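You operate a simulated robot arm through the tools that you are given. There is no shell and no other tool. Be economical: measure what you need, move in short steps, check, and stop when the job is done.

You run a simulated robot arm. Do the job below in one go: nothing can be reset, and whatever is moved stays where it is left.

TASK
Take the red tape roll on the drying stand and put it away on the top of the grey stand.

Only the result counts: the job must be done as asked and must still hold three seconds after the hand-in. Knocking over, shifting, dropping, spilling or breaking anything else fails it.

THE ROBOT
A 7-joint arm with a two-finger parallel gripper, fixed in place. Base frame: the origin is at the foot of the arm, x ahead of it, y to its left, z up; the work surface is at about z = 0. Readings come in mm, degrees, newtons and seconds.
With the tool pointing down near the work surface it reaches from about 220 to 580 mm from the base axis. Its first joint turns from -66.0 to 66.0 degrees. Payload 2.5 kg.
Tool frame: the origin (TCP) lies between the finger pads and is the grasp point; the fingertips stand 23 mm ahead of it; z points along the fingers, y is the line along which they close. The gripper opens to 94 mm. The fingers are 38 mm wide and 10 mm thick; the gripper's body (54 by 96 mm) begins 39 mm behind the TCP.
Orientation is that of the tool frame in the base frame, as [roll, pitch, yaw] about the fixed x, y, z axes, in that order (R = Rz(yaw) Ry(pitch) Rx(roll)). With the fingers straight down and closing along the base's y, the tool's x points along the base's -x, its y along +y and its z along -z.

THE INTERFACE
- The arm moves only by the tool send_rows. Its argument "increments" is one flat list of numbers, 7 for each row, row after row: the shift along the tool's x, y, z in units of 250 mm (1.0 is 250 mm), then the turn, a rotation vector about the tool's x, y, z in units of 60 degrees (1.0 is 60 degrees), then the closure, from 0 (fully open) to 1 (shut). In form: [x, y, z, ax, ay, az, gripper, x, y, z, ax, ay, az, gripper, ...]. A call has 1 to 12 rows; each row is the pose to reach, as a shift and turn from the pose commanded when the call began, along the tool's axes at that moment. A call with a number of a shift or a turn outside -1 to 1 is refused whole. Each row takes 0.2 s and may step no farther than 50 mm and 8.6 degrees from the row before; otherwise, or with a gripper value out of range, the whole call is refused. Where a pose cannot be reached the arm comes as near as it can. A force on the tool above 40 N (or 10 N above the force at the start of the call, whichever is more), or a blocked arm, ends the call early, and 0.2 s more pass. The fingers move at their own pace (about 108 mm/s each) and stop on an object; they squeeze with about 33 N. The grip force told is the motor's: it shows also when the fingers shut on nothing. Time passes only in rows, and 0.2 s behind the last, so rows that repeat a pose let the fingers close. The reply holds the time, the measured pose of the TCP, the force on the tool along the base axes, the opening and the grip force, in the units named above and with some noise, and new pictures: "views" is both (left out), scene, wrist or none.
- Cameras (640 x 400 px; columns grow to the right, rows downward): "scene" is fixed at [126.6, -411.5, 543.9]; the picture's right is [0.79, -0.61, 0.00], its down [-0.36, -0.46, -0.81] and it looks along [0.50, 0.64, -0.58] (base axes); focal length 285 px, centre (320, 200). "wrist" rides on the gripper at [86, 16, -75] in the tool frame; the picture's right is [-0.18, 0.98, 0.00], its down [-0.58, -0.11, -0.81] and it looks along [-0.79, -0.15, 0.59] (tool axes); focal length 243 px, centre (320, 200). There is no depth. A picture from a camera that has moved, and an enlarged one, comes with that camera's place and axes in the base frame and with its lens.
- enlarge(camera, box): a new picture of the part [left, top, right, bottom] of that camera's present view, enlarged. No time passes.
- job_done(): hands the job in; it is judged then, once.

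Go step by step. Nothing tells you positions but the pictures and the camera data: compare them with the known pose of the tool, close in by small moves and look again before you grip or let go. The budget is 90 turns and 170 pictures, counting those below and the enlarged ones. Unless the task says otherwise, let go and move clear before handing in, and close with one line.

The tools are called after "Emit:" as a command line: name --argument value ..., lists and objects as JSON in quotes. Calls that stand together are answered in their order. send_rows: Moves the arm, as the interface text tells. Its arguments: {"type":"object","properties":{"increments":{"type":"array"},"views":{"type":"string","enum":["both","scene","wrist","none"]}},"required":["increments"]} The other tools are called the same way: enlarge (camera, box) takes an enlarged picture of a part of a camera's view; job_done () hands the job in.

At the start:

```text
time_s: 0.0
tcp_pos: [256.2, 105.7, 305.1]
tool_rot: [180.0, -0.1, -179.9]
contact_force: [-0.2, -0.4, -0.8]
gripper_width: 94.1
gripper_force: 0.0
```

scene: 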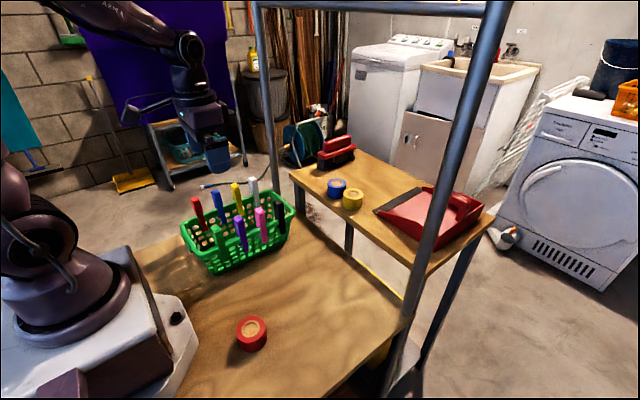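
wrist: 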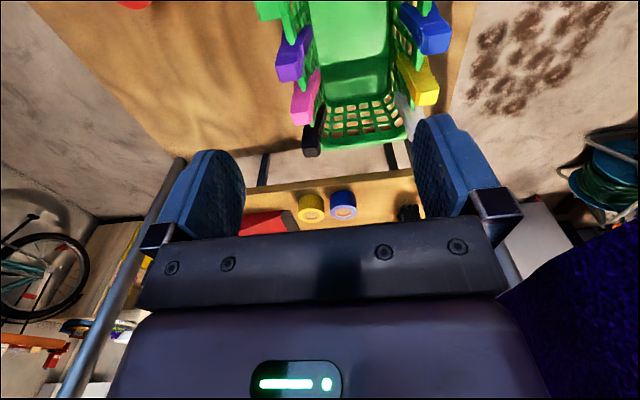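

I see a red roll on the near wooden surface, a basket of pegs, and a second wooden table with blue and yellow rolls. I need to look closer to identify the drying stand and the grey stand.

Emit:
enlarge --camera "scene" --box '[180, 280, 340, 380]'

Emit:
enlarge --camera "scene" --box '[260, 120, 500, 270]'

Emit:
enlarge --camera "scene" --box '[130, 150, 450, 400]'

```text
4.00 times, centred on (260, 330) of scene
camera zoom: at [126.6, -411.5, 543.9], right [0.79, -0.61, 0.0], down [-0.36, -0.46, -0.81], along [0.5, 0.64, -0.58], focal length 1139 px, centre (560, -320)
```

zoom: 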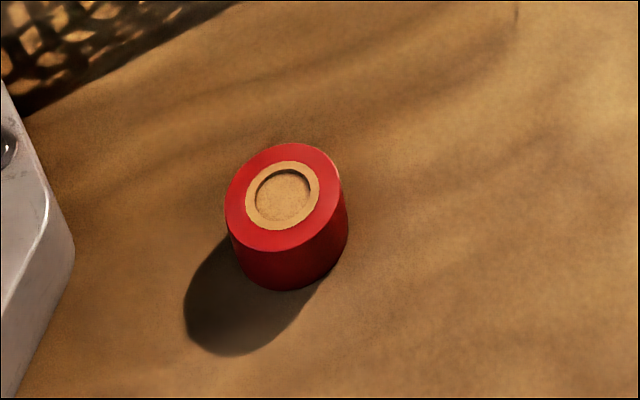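

```text
2.67 times, centred on (380, 195) of scene
camera zoom: at [126.6, -411.5, 543.9], right [0.79, -0.61, 0.0], down [-0.36, -0.46, -0.81], along [0.5, 0.64, -0.58], focal length 760 px, centre (160, 213)
```

zoom: 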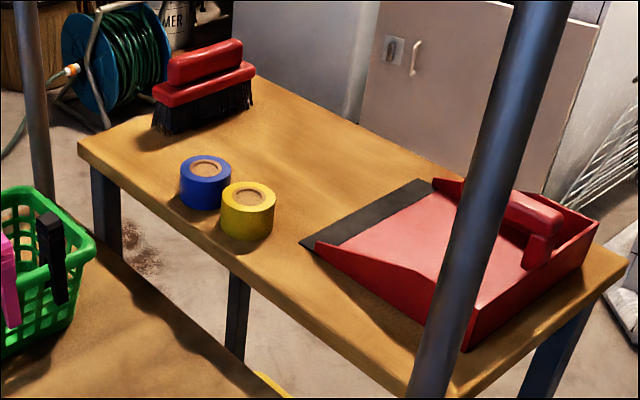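

```text
1.60 times, centred on (290, 275) of scene
camera zoom: at [126.6, -411.5, 543.9], right [0.79, -0.61, 0.0], down [-0.36, -0.46, -0.81], along [0.5, 0.64, -0.58], focal length 456 px, centre (368, 80)
```

zoom: 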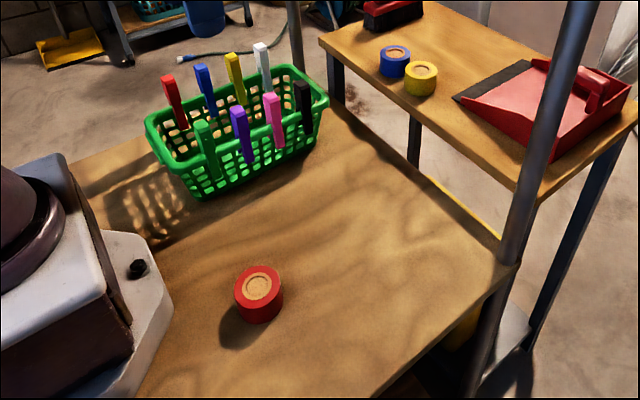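

The red roll is on the work bench at about (204, -102), roughly 55 mm across. The second table, with grey legs, has its top at about z = 72 and its near edge at about x = 540. That table is the grey stand, and it has free space around (572, -60). I'll move above the red roll first.

Emit:
send_rows --increments '[0.035, -0.139, 0.07, 0, 0, 0, 0, 0.07, -0.277, 0.14, 0, 0, 0, 0, 0.104, -0.416, 0.21, 0, 0, 0, 0, 0.139, -0.555, 0.28, 0, 0, 0, 0, 0.173, -0.693, 0.35, 0, 0, 0, 0, 0.208, -0.832, 0.42, 0, 0, 0, 0, 0.208, -0.832, 0.42, 0, 0, 0, 0]'

```text
time_s: 1.6
tcp_pos: [204.9, -101.1, 199.8]
tool_rot: [-180.0, 0.0, -180.0]
contact_force: [0.2, 0.3, -0.9]
gripper_width: 94.3
gripper_force: 0.1
camera wrist: at [118.7, -85.2, 275.9], right [0.18, 0.98, 0.0], down [0.58, -0.11, 0.81], along [0.79, -0.15, -0.59], focal length 243 px, centre (320, 200)
```

scene: 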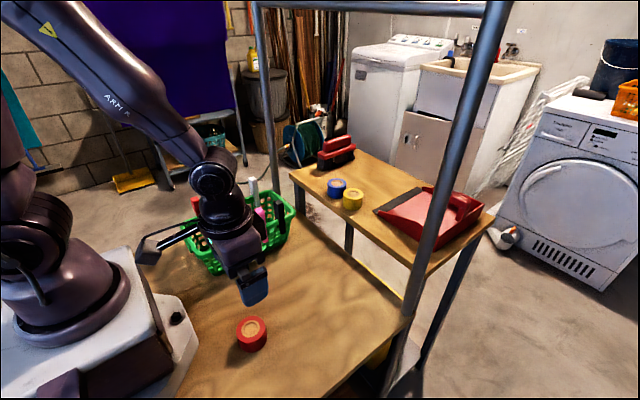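
wrist: 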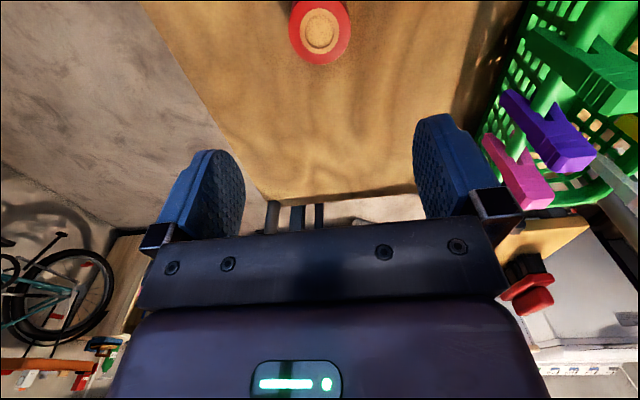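

The roll centre triangulates to about (203, -100), with the top at roughly z = 30. I'll descend to z = 70 and check.

Emit:
send_rows --increments '[0.004, 0.004, 0.13, 0, 0, 0, 0, 0.008, 0.004, 0.26, 0, 0, 0, 0, 0.008, 0.004, 0.39, 0, 0, 0, 0, 0.008, 0.004, 0.52, 0, 0, 0, 0, 0.008, 0.004, 0.52, 0, 0, 0, 0]'

Emit:
enlarge --camera "scene" --box '[180, 260, 340, 360]'

```text
time_s: 2.8
tcp_pos: [201.2, -97.6, 72.0]
tool_rot: [-180.0, 0.0, 180.0]
contact_force: [0.8, -0.5, -0.3]
gripper_width: 93.9
gripper_force: 0.0
camera wrist: at [114.9, -83.5, 146.5], right [0.18, 0.98, 0.0], down [0.58, -0.11, 0.81], along [0.79, -0.15, -0.59], focal length 243 px, centre (320, 200)
```

scene: 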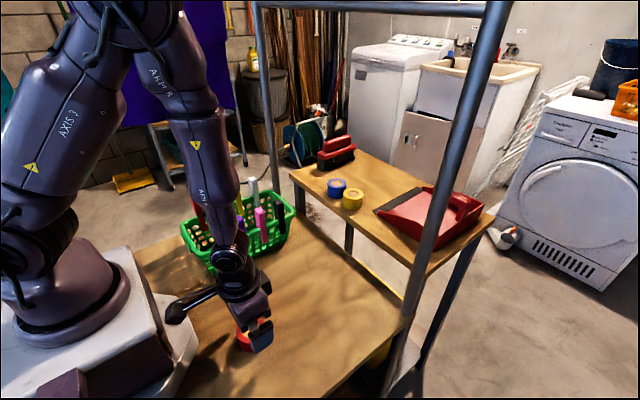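
wrist: 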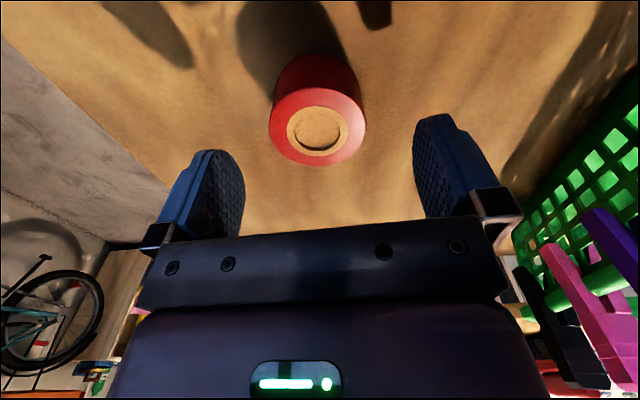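

```text
4.00 times, centred on (260, 310) of scene
camera zoom: at [126.6, -411.5, 543.9], right [0.79, -0.61, 0.0], down [-0.36, -0.46, -0.81], along [0.5, 0.64, -0.58], focal length 1139 px, centre (560, -240)
```

zoom: 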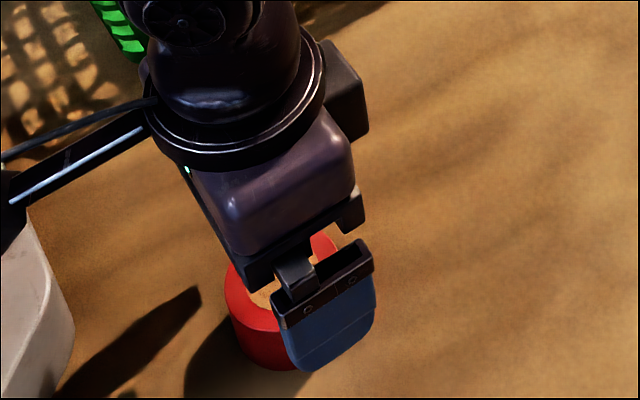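

The roll centre is at about (201, -101) and its top at about z = 33. I'll descend to z = 28 and close.

Emit:
send_rows --increments '[0.0, -0.014, 0.09, 0, 0, 0, 0, 0.0, -0.014, 0.176, 0, 0, 0, 0, 0.0, -0.014, 0.176, 0, 0, 0, 0]'

```text
time_s: 3.6
tcp_pos: [202.7, -103.7, 27.7]
tool_rot: [180.0, -0.1, -180.0]
contact_force: [-0.1, -0.4, -0.1]
gripper_width: 93.9
gripper_force: 0.1
camera wrist: at [115.7, -87.8, 103.8], right [0.18, 0.98, 0.0], down [0.58, -0.11, 0.81], along [0.79, -0.15, -0.59], focal length 243 px, centre (320, 200)
```

scene: 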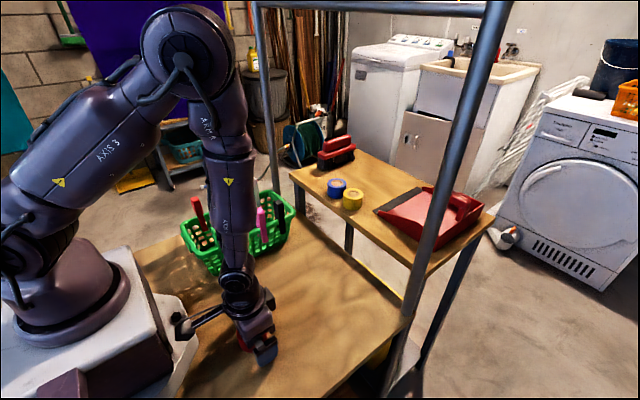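
wrist: 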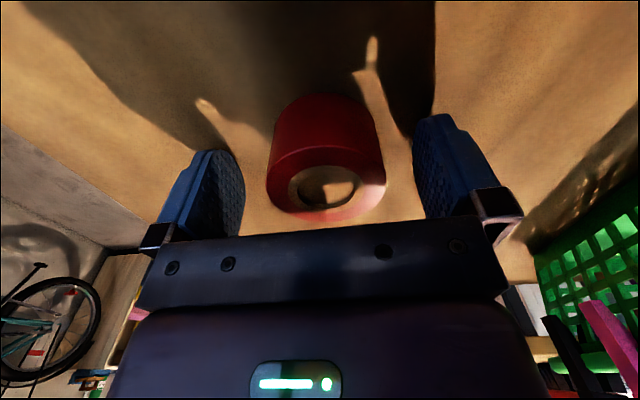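

The roll sits between the fingers, nearly centred. I'll close the gripper now.

Emit:
send_rows --increments '[0.006, 0.008, 0, 0, 0, 0, 0.2, 0.006, 0.008, 0, 0, 0, 0, 0.5, 0.006, 0.008, 0, 0, 0, 0, 0.7, 0.006, 0.008, 0, 0, 0, 0, 0.7, 0.006, 0.008, 0, 0, 0, 0, 0.7]'

```text
time_s: 4.8
tcp_pos: [199.2, -100.9, 28.1]
tool_rot: [180.0, 0.0, -180.0]
contact_force: [-0.5, -0.9, 1.7]
gripper_width: 51.9
gripper_force: 33.0
camera wrist: at [114.7, -86.5, 103.3], right [0.18, 0.98, 0.0], down [0.58, -0.11, 0.81], along [0.79, -0.15, -0.59], focal length 243 px, centre (320, 200)
```

scene: 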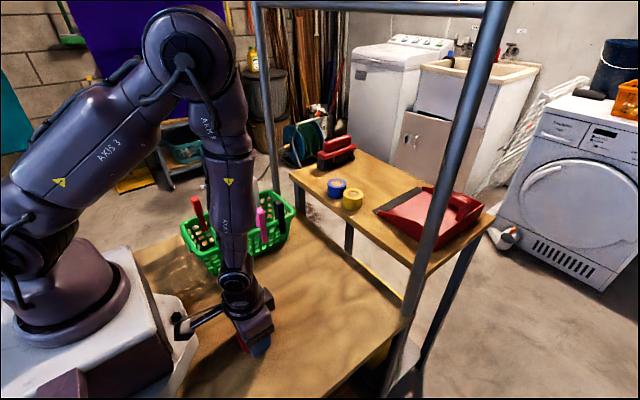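
wrist: 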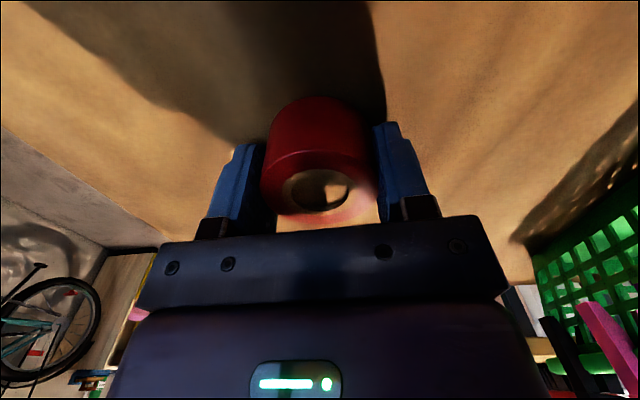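

I have the roll gripped at 52 mm. I'll lift it straight up to about z = 150.

Emit:
send_rows --increments '[0, 0, -0.1, 0, 0, 0, 0.7, 0, 0, -0.22, 0, 0, 0, 0.7, 0, 0, -0.35, 0, 0, 0, 0.7, 0, 0, -0.49, 0, 0, 0, 0.7, 0, 0, -0.49, 0, 0, 0, 0.7]' --views "scene"

```text
time_s: 6.0
tcp_pos: [202.8, -102.5, 150.8]
tool_rot: [180.0, 0.0, -179.9]
contact_force: [-0.6, -0.4, -0.4]
gripper_width: 51.9
gripper_force: 33.1
```

scene: 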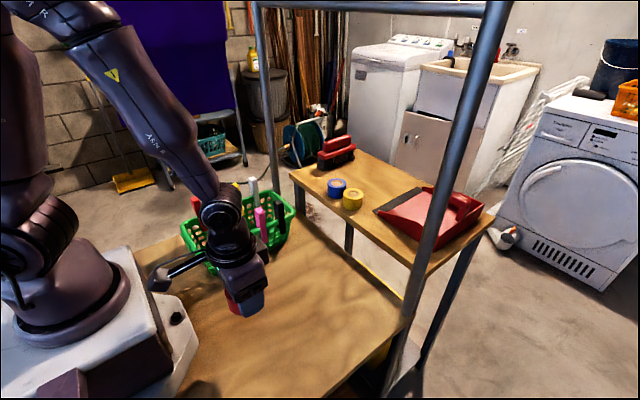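

I have the roll clear at z = 150. Next I'll carry it to about (430, -60), staying well away from the basket.

Emit:
send_rows --increments '[-0.151, 0.028, 0, 0, 0, 0, 0.7, -0.302, 0.056, 0, 0, 0, 0, 0.7, -0.454, 0.084, 0, 0, 0, 0, 0.7, -0.605, 0.112, 0, 0, 0, 0, 0.7, -0.757, 0.14, 0, 0, 0, 0, 0.7, -0.908, 0.168, 0, 0, 0, 0, 0.7, -0.908, 0.168, 0, 0, 0, 0, 0.7]'

```text
time_s: 7.6
tcp_pos: [429.2, -58.1, 147.6]
tool_rot: [180.0, -0.1, -180.0]
contact_force: [0.8, -0.2, -0.6]
gripper_width: 52.0
gripper_force: 32.7
camera wrist: at [343.3, -43.5, 222.0], right [0.18, 0.98, 0.0], down [0.58, -0.11, 0.81], along [0.79, -0.15, -0.59], focal length 243 px, centre (320, 200)
```

scene: 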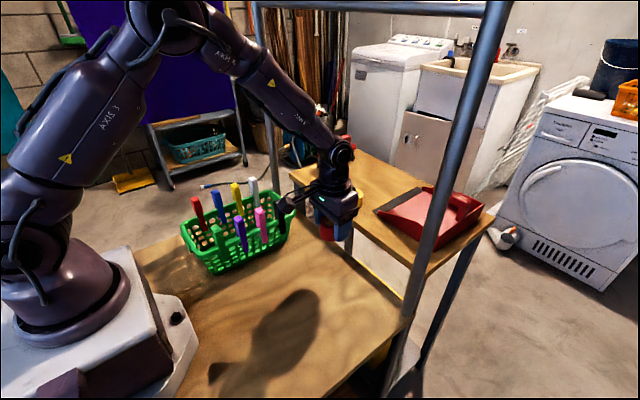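
wrist: 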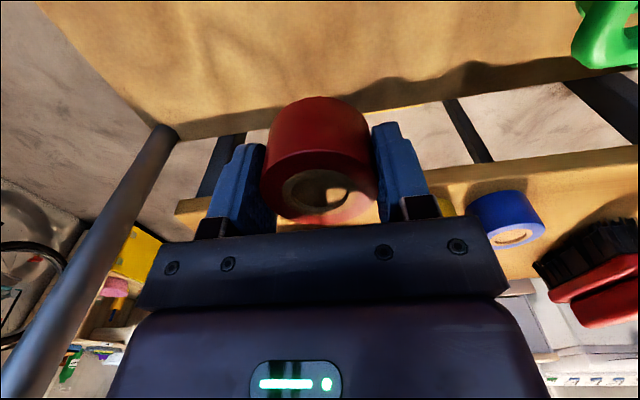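

The arm passes well under the crossbar. The stand's edge is at about x = 545, its top at about z = 70, the yellow roll at about (597, 42) and the dustpan beyond x = 620. I'll target (577, -48) and move over it at this height.

Emit:
send_rows --increments '[-0.15, 0.01, 0, 0, 0, 0, 0.7, -0.3, 0.02, 0, 0, 0, 0, 0.7, -0.45, 0.03, 0, 0, 0, 0, 0.7, -0.592, 0.04, 0, 0, 0, 0, 0.7, -0.592, 0.04, 0, 0, 0, 0, 0.7]'

Emit:
enlarge --camera "scene" --box '[300, 130, 460, 230]'

```text
time_s: 8.8
tcp_pos: [575.0, -49.9, 147.7]
tool_rot: [-179.9, -0.1, 180.0]
contact_force: [-0.1, -1.0, -0.5]
gripper_width: 52.0
gripper_force: 32.8
camera wrist: at [489.5, -35.2, 223.7], right [0.18, 0.98, 0.0], down [0.58, -0.11, 0.81], along [0.79, -0.15, -0.59], focal length 243 px, centre (320, 200)
```

scene: 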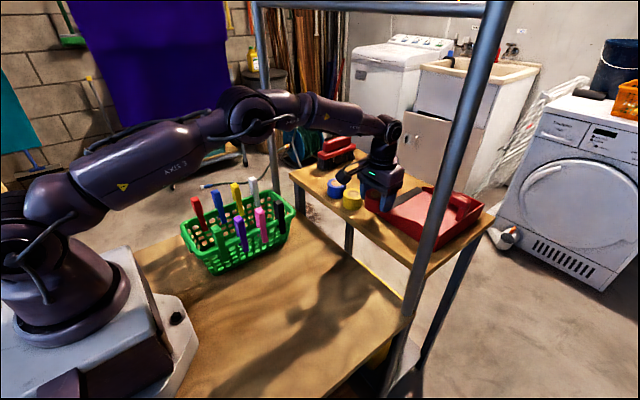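
wrist: 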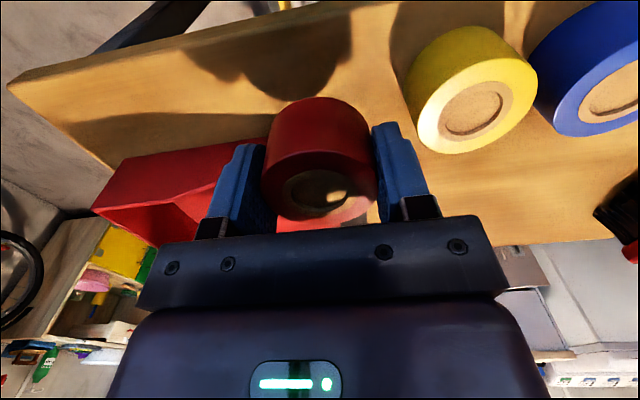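

```text
4.00 times, centred on (380, 180) of scene
camera zoom: at [126.6, -411.5, 543.9], right [0.79, -0.61, 0.0], down [-0.36, -0.46, -0.81], along [0.5, 0.64, -0.58], focal length 1139 px, centre (80, 280)
```

zoom: 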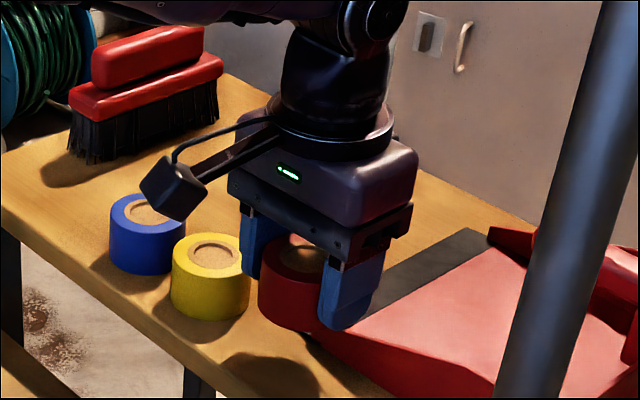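

Triangulating again puts the stand top nearer z = 80–85, the dustpan side at about x = 597 and the stand edge at about x = 532. I'll shift to x = 565, descend 20 mm and check.

Emit:
send_rows --increments '[0.04, -0.012, 0, 0, 0, 0, 0.7, 0.04, -0.012, 0.04, 0, 0, 0, 0.7, 0.04, -0.012, 0.08, 0, 0, 0, 0.7, 0.04, -0.012, 0.08, 0, 0, 0, 0.7]'

Emit:
enlarge --camera "scene" --box '[300, 150, 460, 250]'

```text
time_s: 9.8
tcp_pos: [567.8, -52.8, 128.2]
tool_rot: [179.9, 0.1, -180.0]
contact_force: [-0.1, -0.3, -0.6]
gripper_width: 51.6
gripper_force: 33.2
camera wrist: at [480.9, -37.7, 203.7], right [0.18, 0.98, 0.0], down [0.58, -0.11, 0.81], along [0.79, -0.15, -0.59], focal length 243 px, centre (320, 200)
```

scene: 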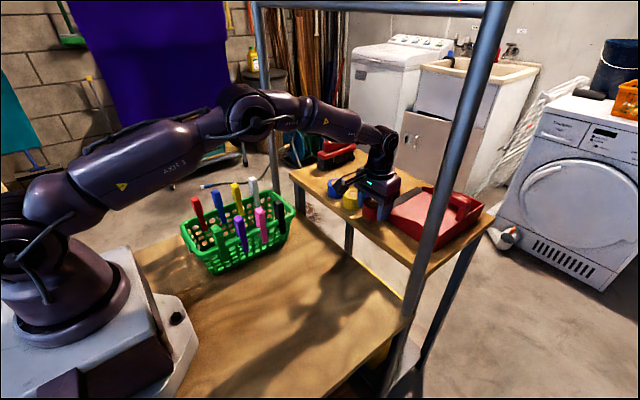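
wrist: 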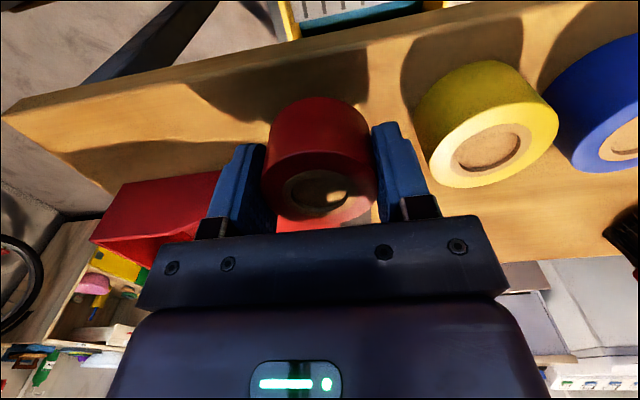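

```text
4.00 times, centred on (380, 200) of scene
camera zoom: at [126.6, -411.5, 543.9], right [0.79, -0.61, 0.0], down [-0.36, -0.46, -0.81], along [0.5, 0.64, -0.58], focal length 1139 px, centre (80, 200)
```

zoom: 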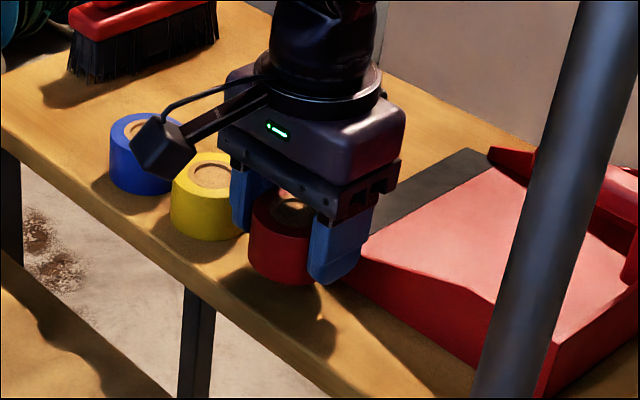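

I'm close to the surface now. I'll look closely at where the stand's edge lies relative to the roll.

Emit:
enlarge --camera "wrist" --box '[160, 0, 480, 200]'

Emit:
enlarge --camera "scene" --box '[340, 185, 420, 235]'

```text
2.00 times, centred on (320, 100) of wrist
camera zoom: at [480.9, -37.7, 203.7], right [0.18, 0.98, 0.0], down [0.58, -0.11, 0.81], along [0.79, -0.15, -0.59], focal length 485 px, centre (320, 400)
```

zoom: 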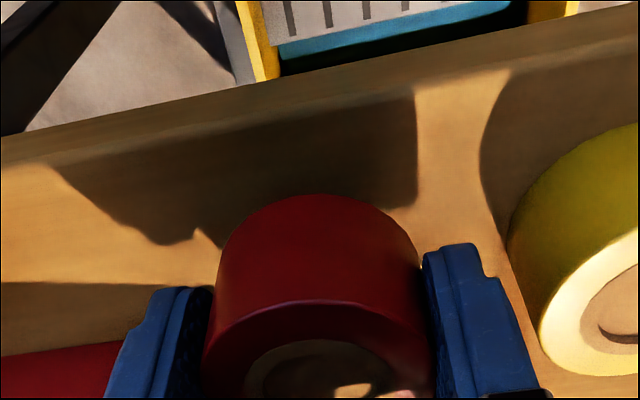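

```text
8.00 times, centred on (380, 210) of scene
camera zoom: at [126.6, -411.5, 543.9], right [0.79, -0.61, 0.0], down [-0.36, -0.46, -0.81], along [0.5, 0.64, -0.58], focal length 2279 px, centre (-160, 120)
```

zoom: 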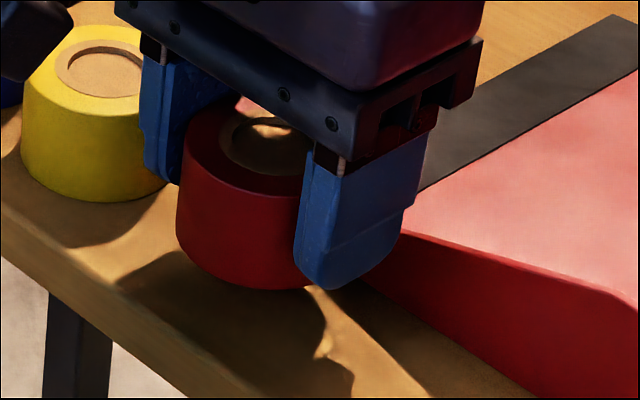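

The stand's edge is at about x = 532, so the roll at x = 567 is fully on the top and clear of the dustpan. I'll lower it in small steps and watch the force.

Emit:
send_rows --increments '[0, 0, 0.016, 0, 0, 0, 0.7, 0, 0, 0.032, 0, 0, 0, 0.7, 0, 0, 0.048, 0, 0, 0, 0.7, 0, 0, 0.048, 0, 0, 0, 0.7]'

Emit:
enlarge --camera "scene" --box '[340, 185, 420, 235]'

```text
time_s: 10.8
tcp_pos: [567.9, -53.0, 115.8]
tool_rot: [180.0, 0.0, -180.0]
contact_force: [0.0, 0.0, -0.6]
gripper_width: 51.7
gripper_force: 32.8
camera wrist: at [481.9, -38.3, 192.0], right [0.18, 0.98, 0.0], down [0.58, -0.11, 0.81], along [0.79, -0.15, -0.59], focal length 243 px, centre (320, 200)
```

scene: 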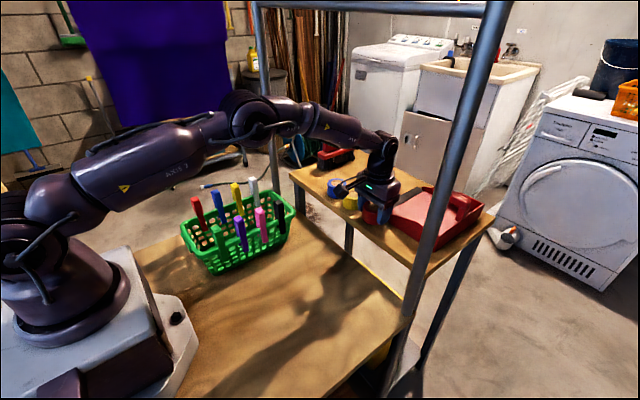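
wrist: 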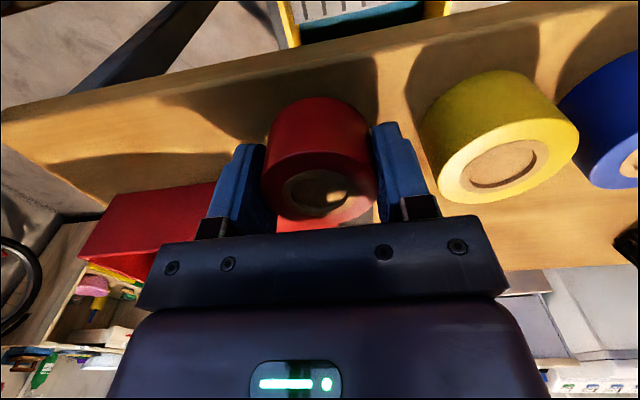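

```text
8.00 times, centred on (380, 210) of scene
camera zoom: at [126.6, -411.5, 543.9], right [0.79, -0.61, 0.0], down [-0.36, -0.46, -0.81], along [0.5, 0.64, -0.58], focal length 2279 px, centre (-160, 120)
```

zoom: 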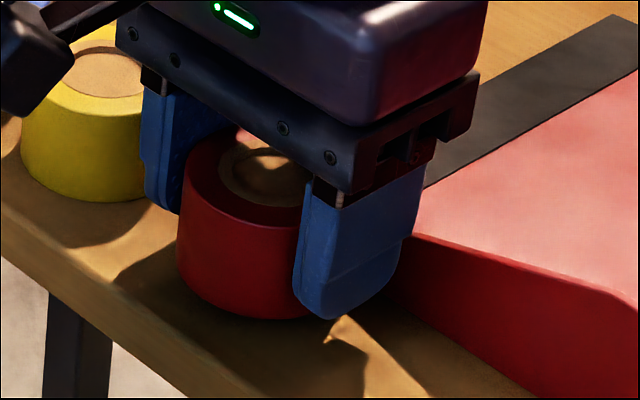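

The yellow roll's top appears to be at about z = 115, so contact should come around TCP z = 110. I'll continue with finer steps.

Emit:
send_rows --increments '[0, 0, 0.006, 0, 0, 0, 0.7, 0, 0, 0.012, 0, 0, 0, 0.7, 0, 0, 0.018, 0, 0, 0, 0.7, 0, 0, 0.018, 0, 0, 0, 0.7]' --views "none"

Emit:
enlarge --camera "scene" --box '[340, 185, 420, 235]'

```text
time_s: 11.8
tcp_pos: [567.4, -53.7, 113.8]
tool_rot: [180.0, 0.0, -179.9]
contact_force: [-0.1, 0.0, -0.7]
gripper_width: 51.6
gripper_force: 32.8
```

```text
8.00 times, centred on (380, 210) of scene
camera zoom: at [126.6, -411.5, 543.9], right [0.79, -0.61, 0.0], down [-0.36, -0.46, -0.81], along [0.5, 0.64, -0.58], focal length 2279 px, centre (-160, 120)
```

zoom: 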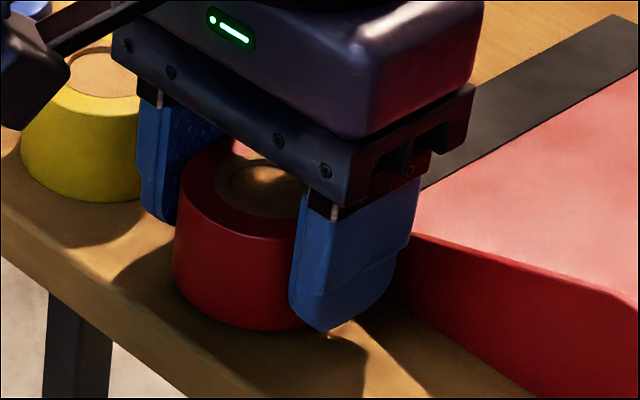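

No contact yet, though the shadow is closing up. I'll keep lowering.

Emit:
send_rows --increments '[0, 0, 0.006, 0, 0, 0, 0.7, 0, 0, 0.012, 0, 0, 0, 0.7, 0, 0, 0.018, 0, 0, 0, 0.7, 0, 0, 0.018, 0, 0, 0, 0.7]' --views "none"

Emit:
enlarge --camera "scene" --box '[340, 185, 420, 235]'

```text
time_s: 12.8
tcp_pos: [567.7, -53.7, 108.6]
tool_rot: [-180.0, 0.0, 179.9]
contact_force: [-0.3, -0.8, 2.3]
gripper_width: 51.6
gripper_force: 33.1
```

```text
8.00 times, centred on (380, 210) of scene
camera zoom: at [126.6, -411.5, 543.9], right [0.79, -0.61, 0.0], down [-0.36, -0.46, -0.81], along [0.5, 0.64, -0.58], focal length 2279 px, centre (-160, 120)
```

zoom: 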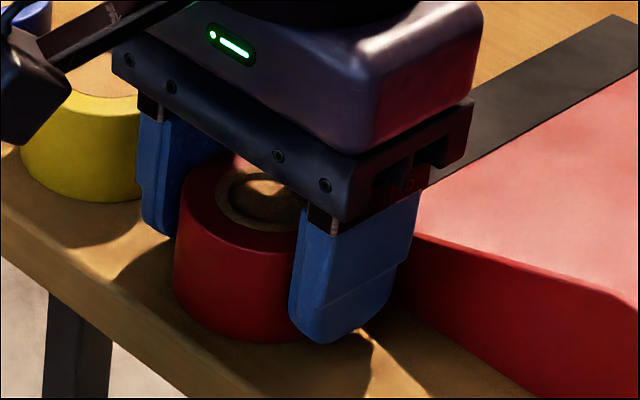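

The vertical force has risen to about 2.3 N, so the roll is touching or nearly so. I'll lower 1.5 mm more to confirm.

Emit:
send_rows --increments '[0, 0, 0.003, 0, 0, 0, 0.7, 0, 0, 0.006, 0, 0, 0, 0.7]' --views "wrist"

```text
time_s: 13.4
tcp_pos: [567.5, -53.2, 108.3]
tool_rot: [-179.9, 0.1, -179.9]
contact_force: [-3.7, -2.6, 10.5]
gripper_width: 51.6
gripper_force: 33.3
camera wrist: at [480.9, -38.5, 183.0], right [0.18, 0.98, 0.0], down [0.58, -0.11, 0.81], along [0.79, -0.15, -0.59], focal length 243 px, centre (320, 200)
```

wrist: 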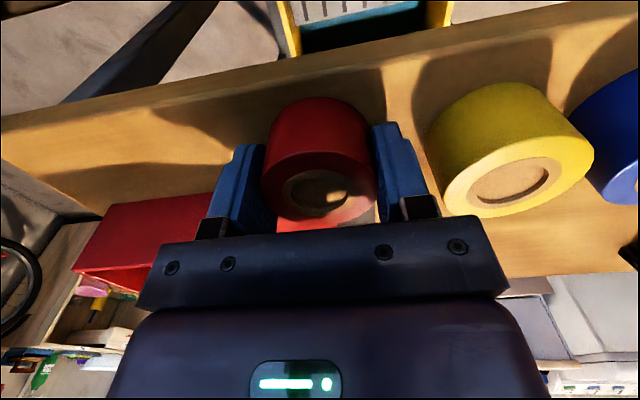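

Contact is confirmed at about 10 N. I'll ease up 1 mm and open only about 7 mm per side, because the yellow roll is close.

Emit:
send_rows --increments '[0, 0, -0.004, 0, 0, 0, 0.5, 0, 0, -0.004, 0, 0, 0, 0.4, 0, 0, -0.004, 0, 0, 0, 0.3, 0, 0, -0.004, 0, 0, 0, 0.3]'

Emit:
enlarge --camera "scene" --box '[340, 185, 420, 235]'

```text
time_s: 14.4
tcp_pos: [566.2, -52.4, 106.4]
tool_rot: [180.0, 0.0, 179.9]
contact_force: [-0.2, 0.7, -0.7]
gripper_width: 65.9
gripper_force: 0.0
camera wrist: at [480.0, -37.7, 182.3], right [0.18, 0.98, 0.0], down [0.58, -0.11, 0.81], along [0.79, -0.15, -0.59], focal length 243 px, centre (320, 200)
```

scene: 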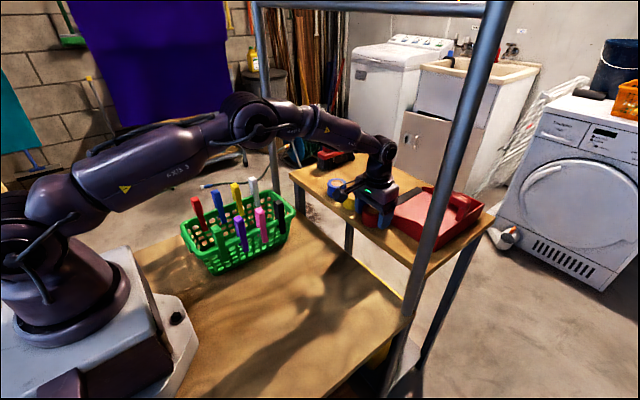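
wrist: 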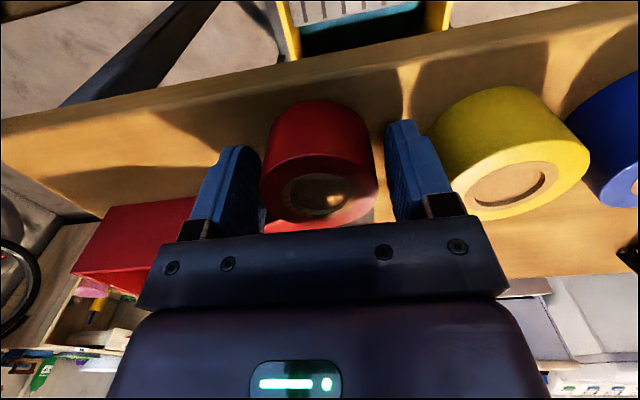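

```text
8.00 times, centred on (380, 210) of scene
camera zoom: at [126.6, -411.5, 543.9], right [0.79, -0.61, 0.0], down [-0.36, -0.46, -0.81], along [0.5, 0.64, -0.58], focal length 2279 px, centre (-160, 120)
```

zoom: 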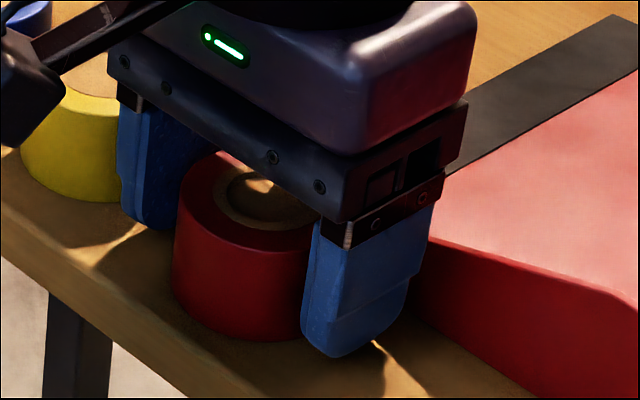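

The roll is standing free on the stand, with both fingers clear of it. I'll lift straight up and then back away.

Emit:
send_rows --increments '[0, 0, -0.05, 0, 0, 0, 0.3, 0, 0, -0.12, 0, 0, 0, 0.3, 0, 0, -0.24, 0, 0, 0, 0.3, 0.14, 0, -0.3, 0, 0, 0, 0.3, 0.32, 0, -0.3, 0, 0, 0, 0.3, 0.5, 0, -0.3, 0, 0, 0, 0.3, 0.5, 0, -0.3, 0, 0, 0, 0.3]'

Emit:
enlarge --camera "scene" --box '[280, 130, 440, 230]'

```text
time_s: 16.0
tcp_pos: [436.9, -54.3, 182.2]
tool_rot: [180.0, 0.2, 180.0]
contact_force: [-0.7, -0.2, 0.5]
gripper_width: 65.6
gripper_force: 0.0
camera wrist: at [351.4, -40.1, 258.1], right [0.18, 0.98, 0.0], down [0.58, -0.11, 0.81], along [0.79, -0.15, -0.59], focal length 243 px, centre (320, 200)
```

scene: 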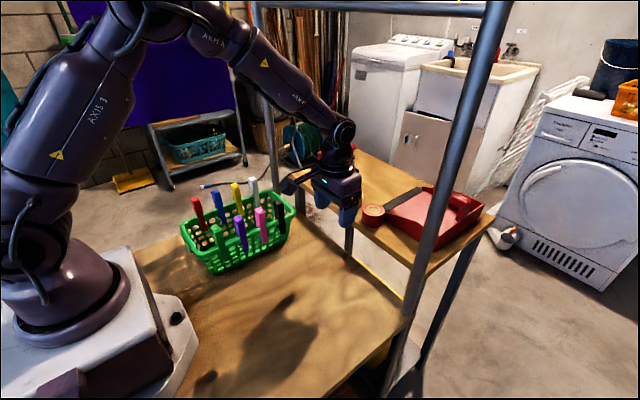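
wrist: 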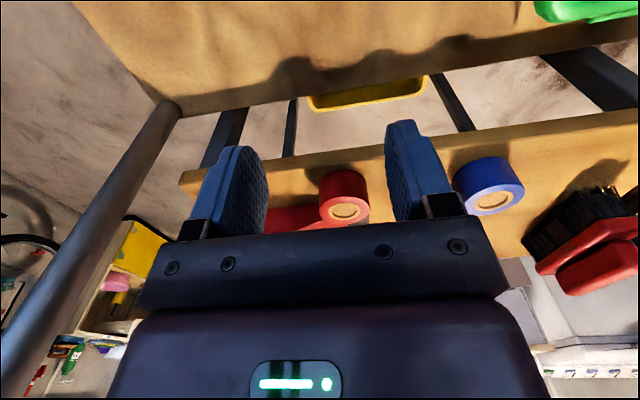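

```text
4.00 times, centred on (360, 180) of scene
camera zoom: at [126.5, -411.5, 543.9], right [0.79, -0.61, 0.0], down [-0.36, -0.46, -0.81], along [0.5, 0.64, -0.58], focal length 1139 px, centre (160, 280)
```

zoom: 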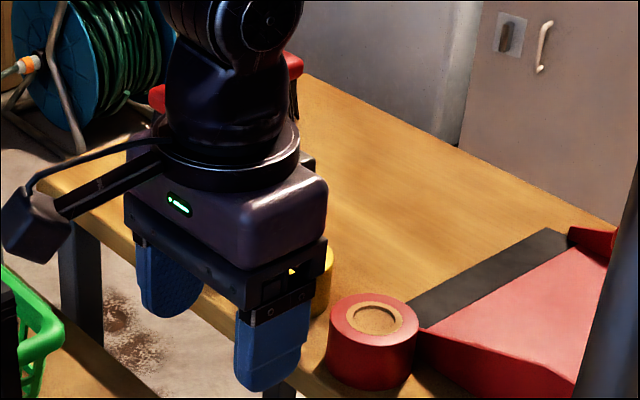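

The red roll is standing upright on the grey stand's top. The yellow roll, blue roll and dustpan look undisturbed and the arm is clear, so I'm handing in.

Emit:
job_done

```text
The job is handed in.
```

The red tape roll is now upright on top of the grey stand, between the yellow roll and the dustpan. I let go, moved the arm clear and handed the job in. I took the grey-legged table to be the grey stand, since nothing in view was labelled.
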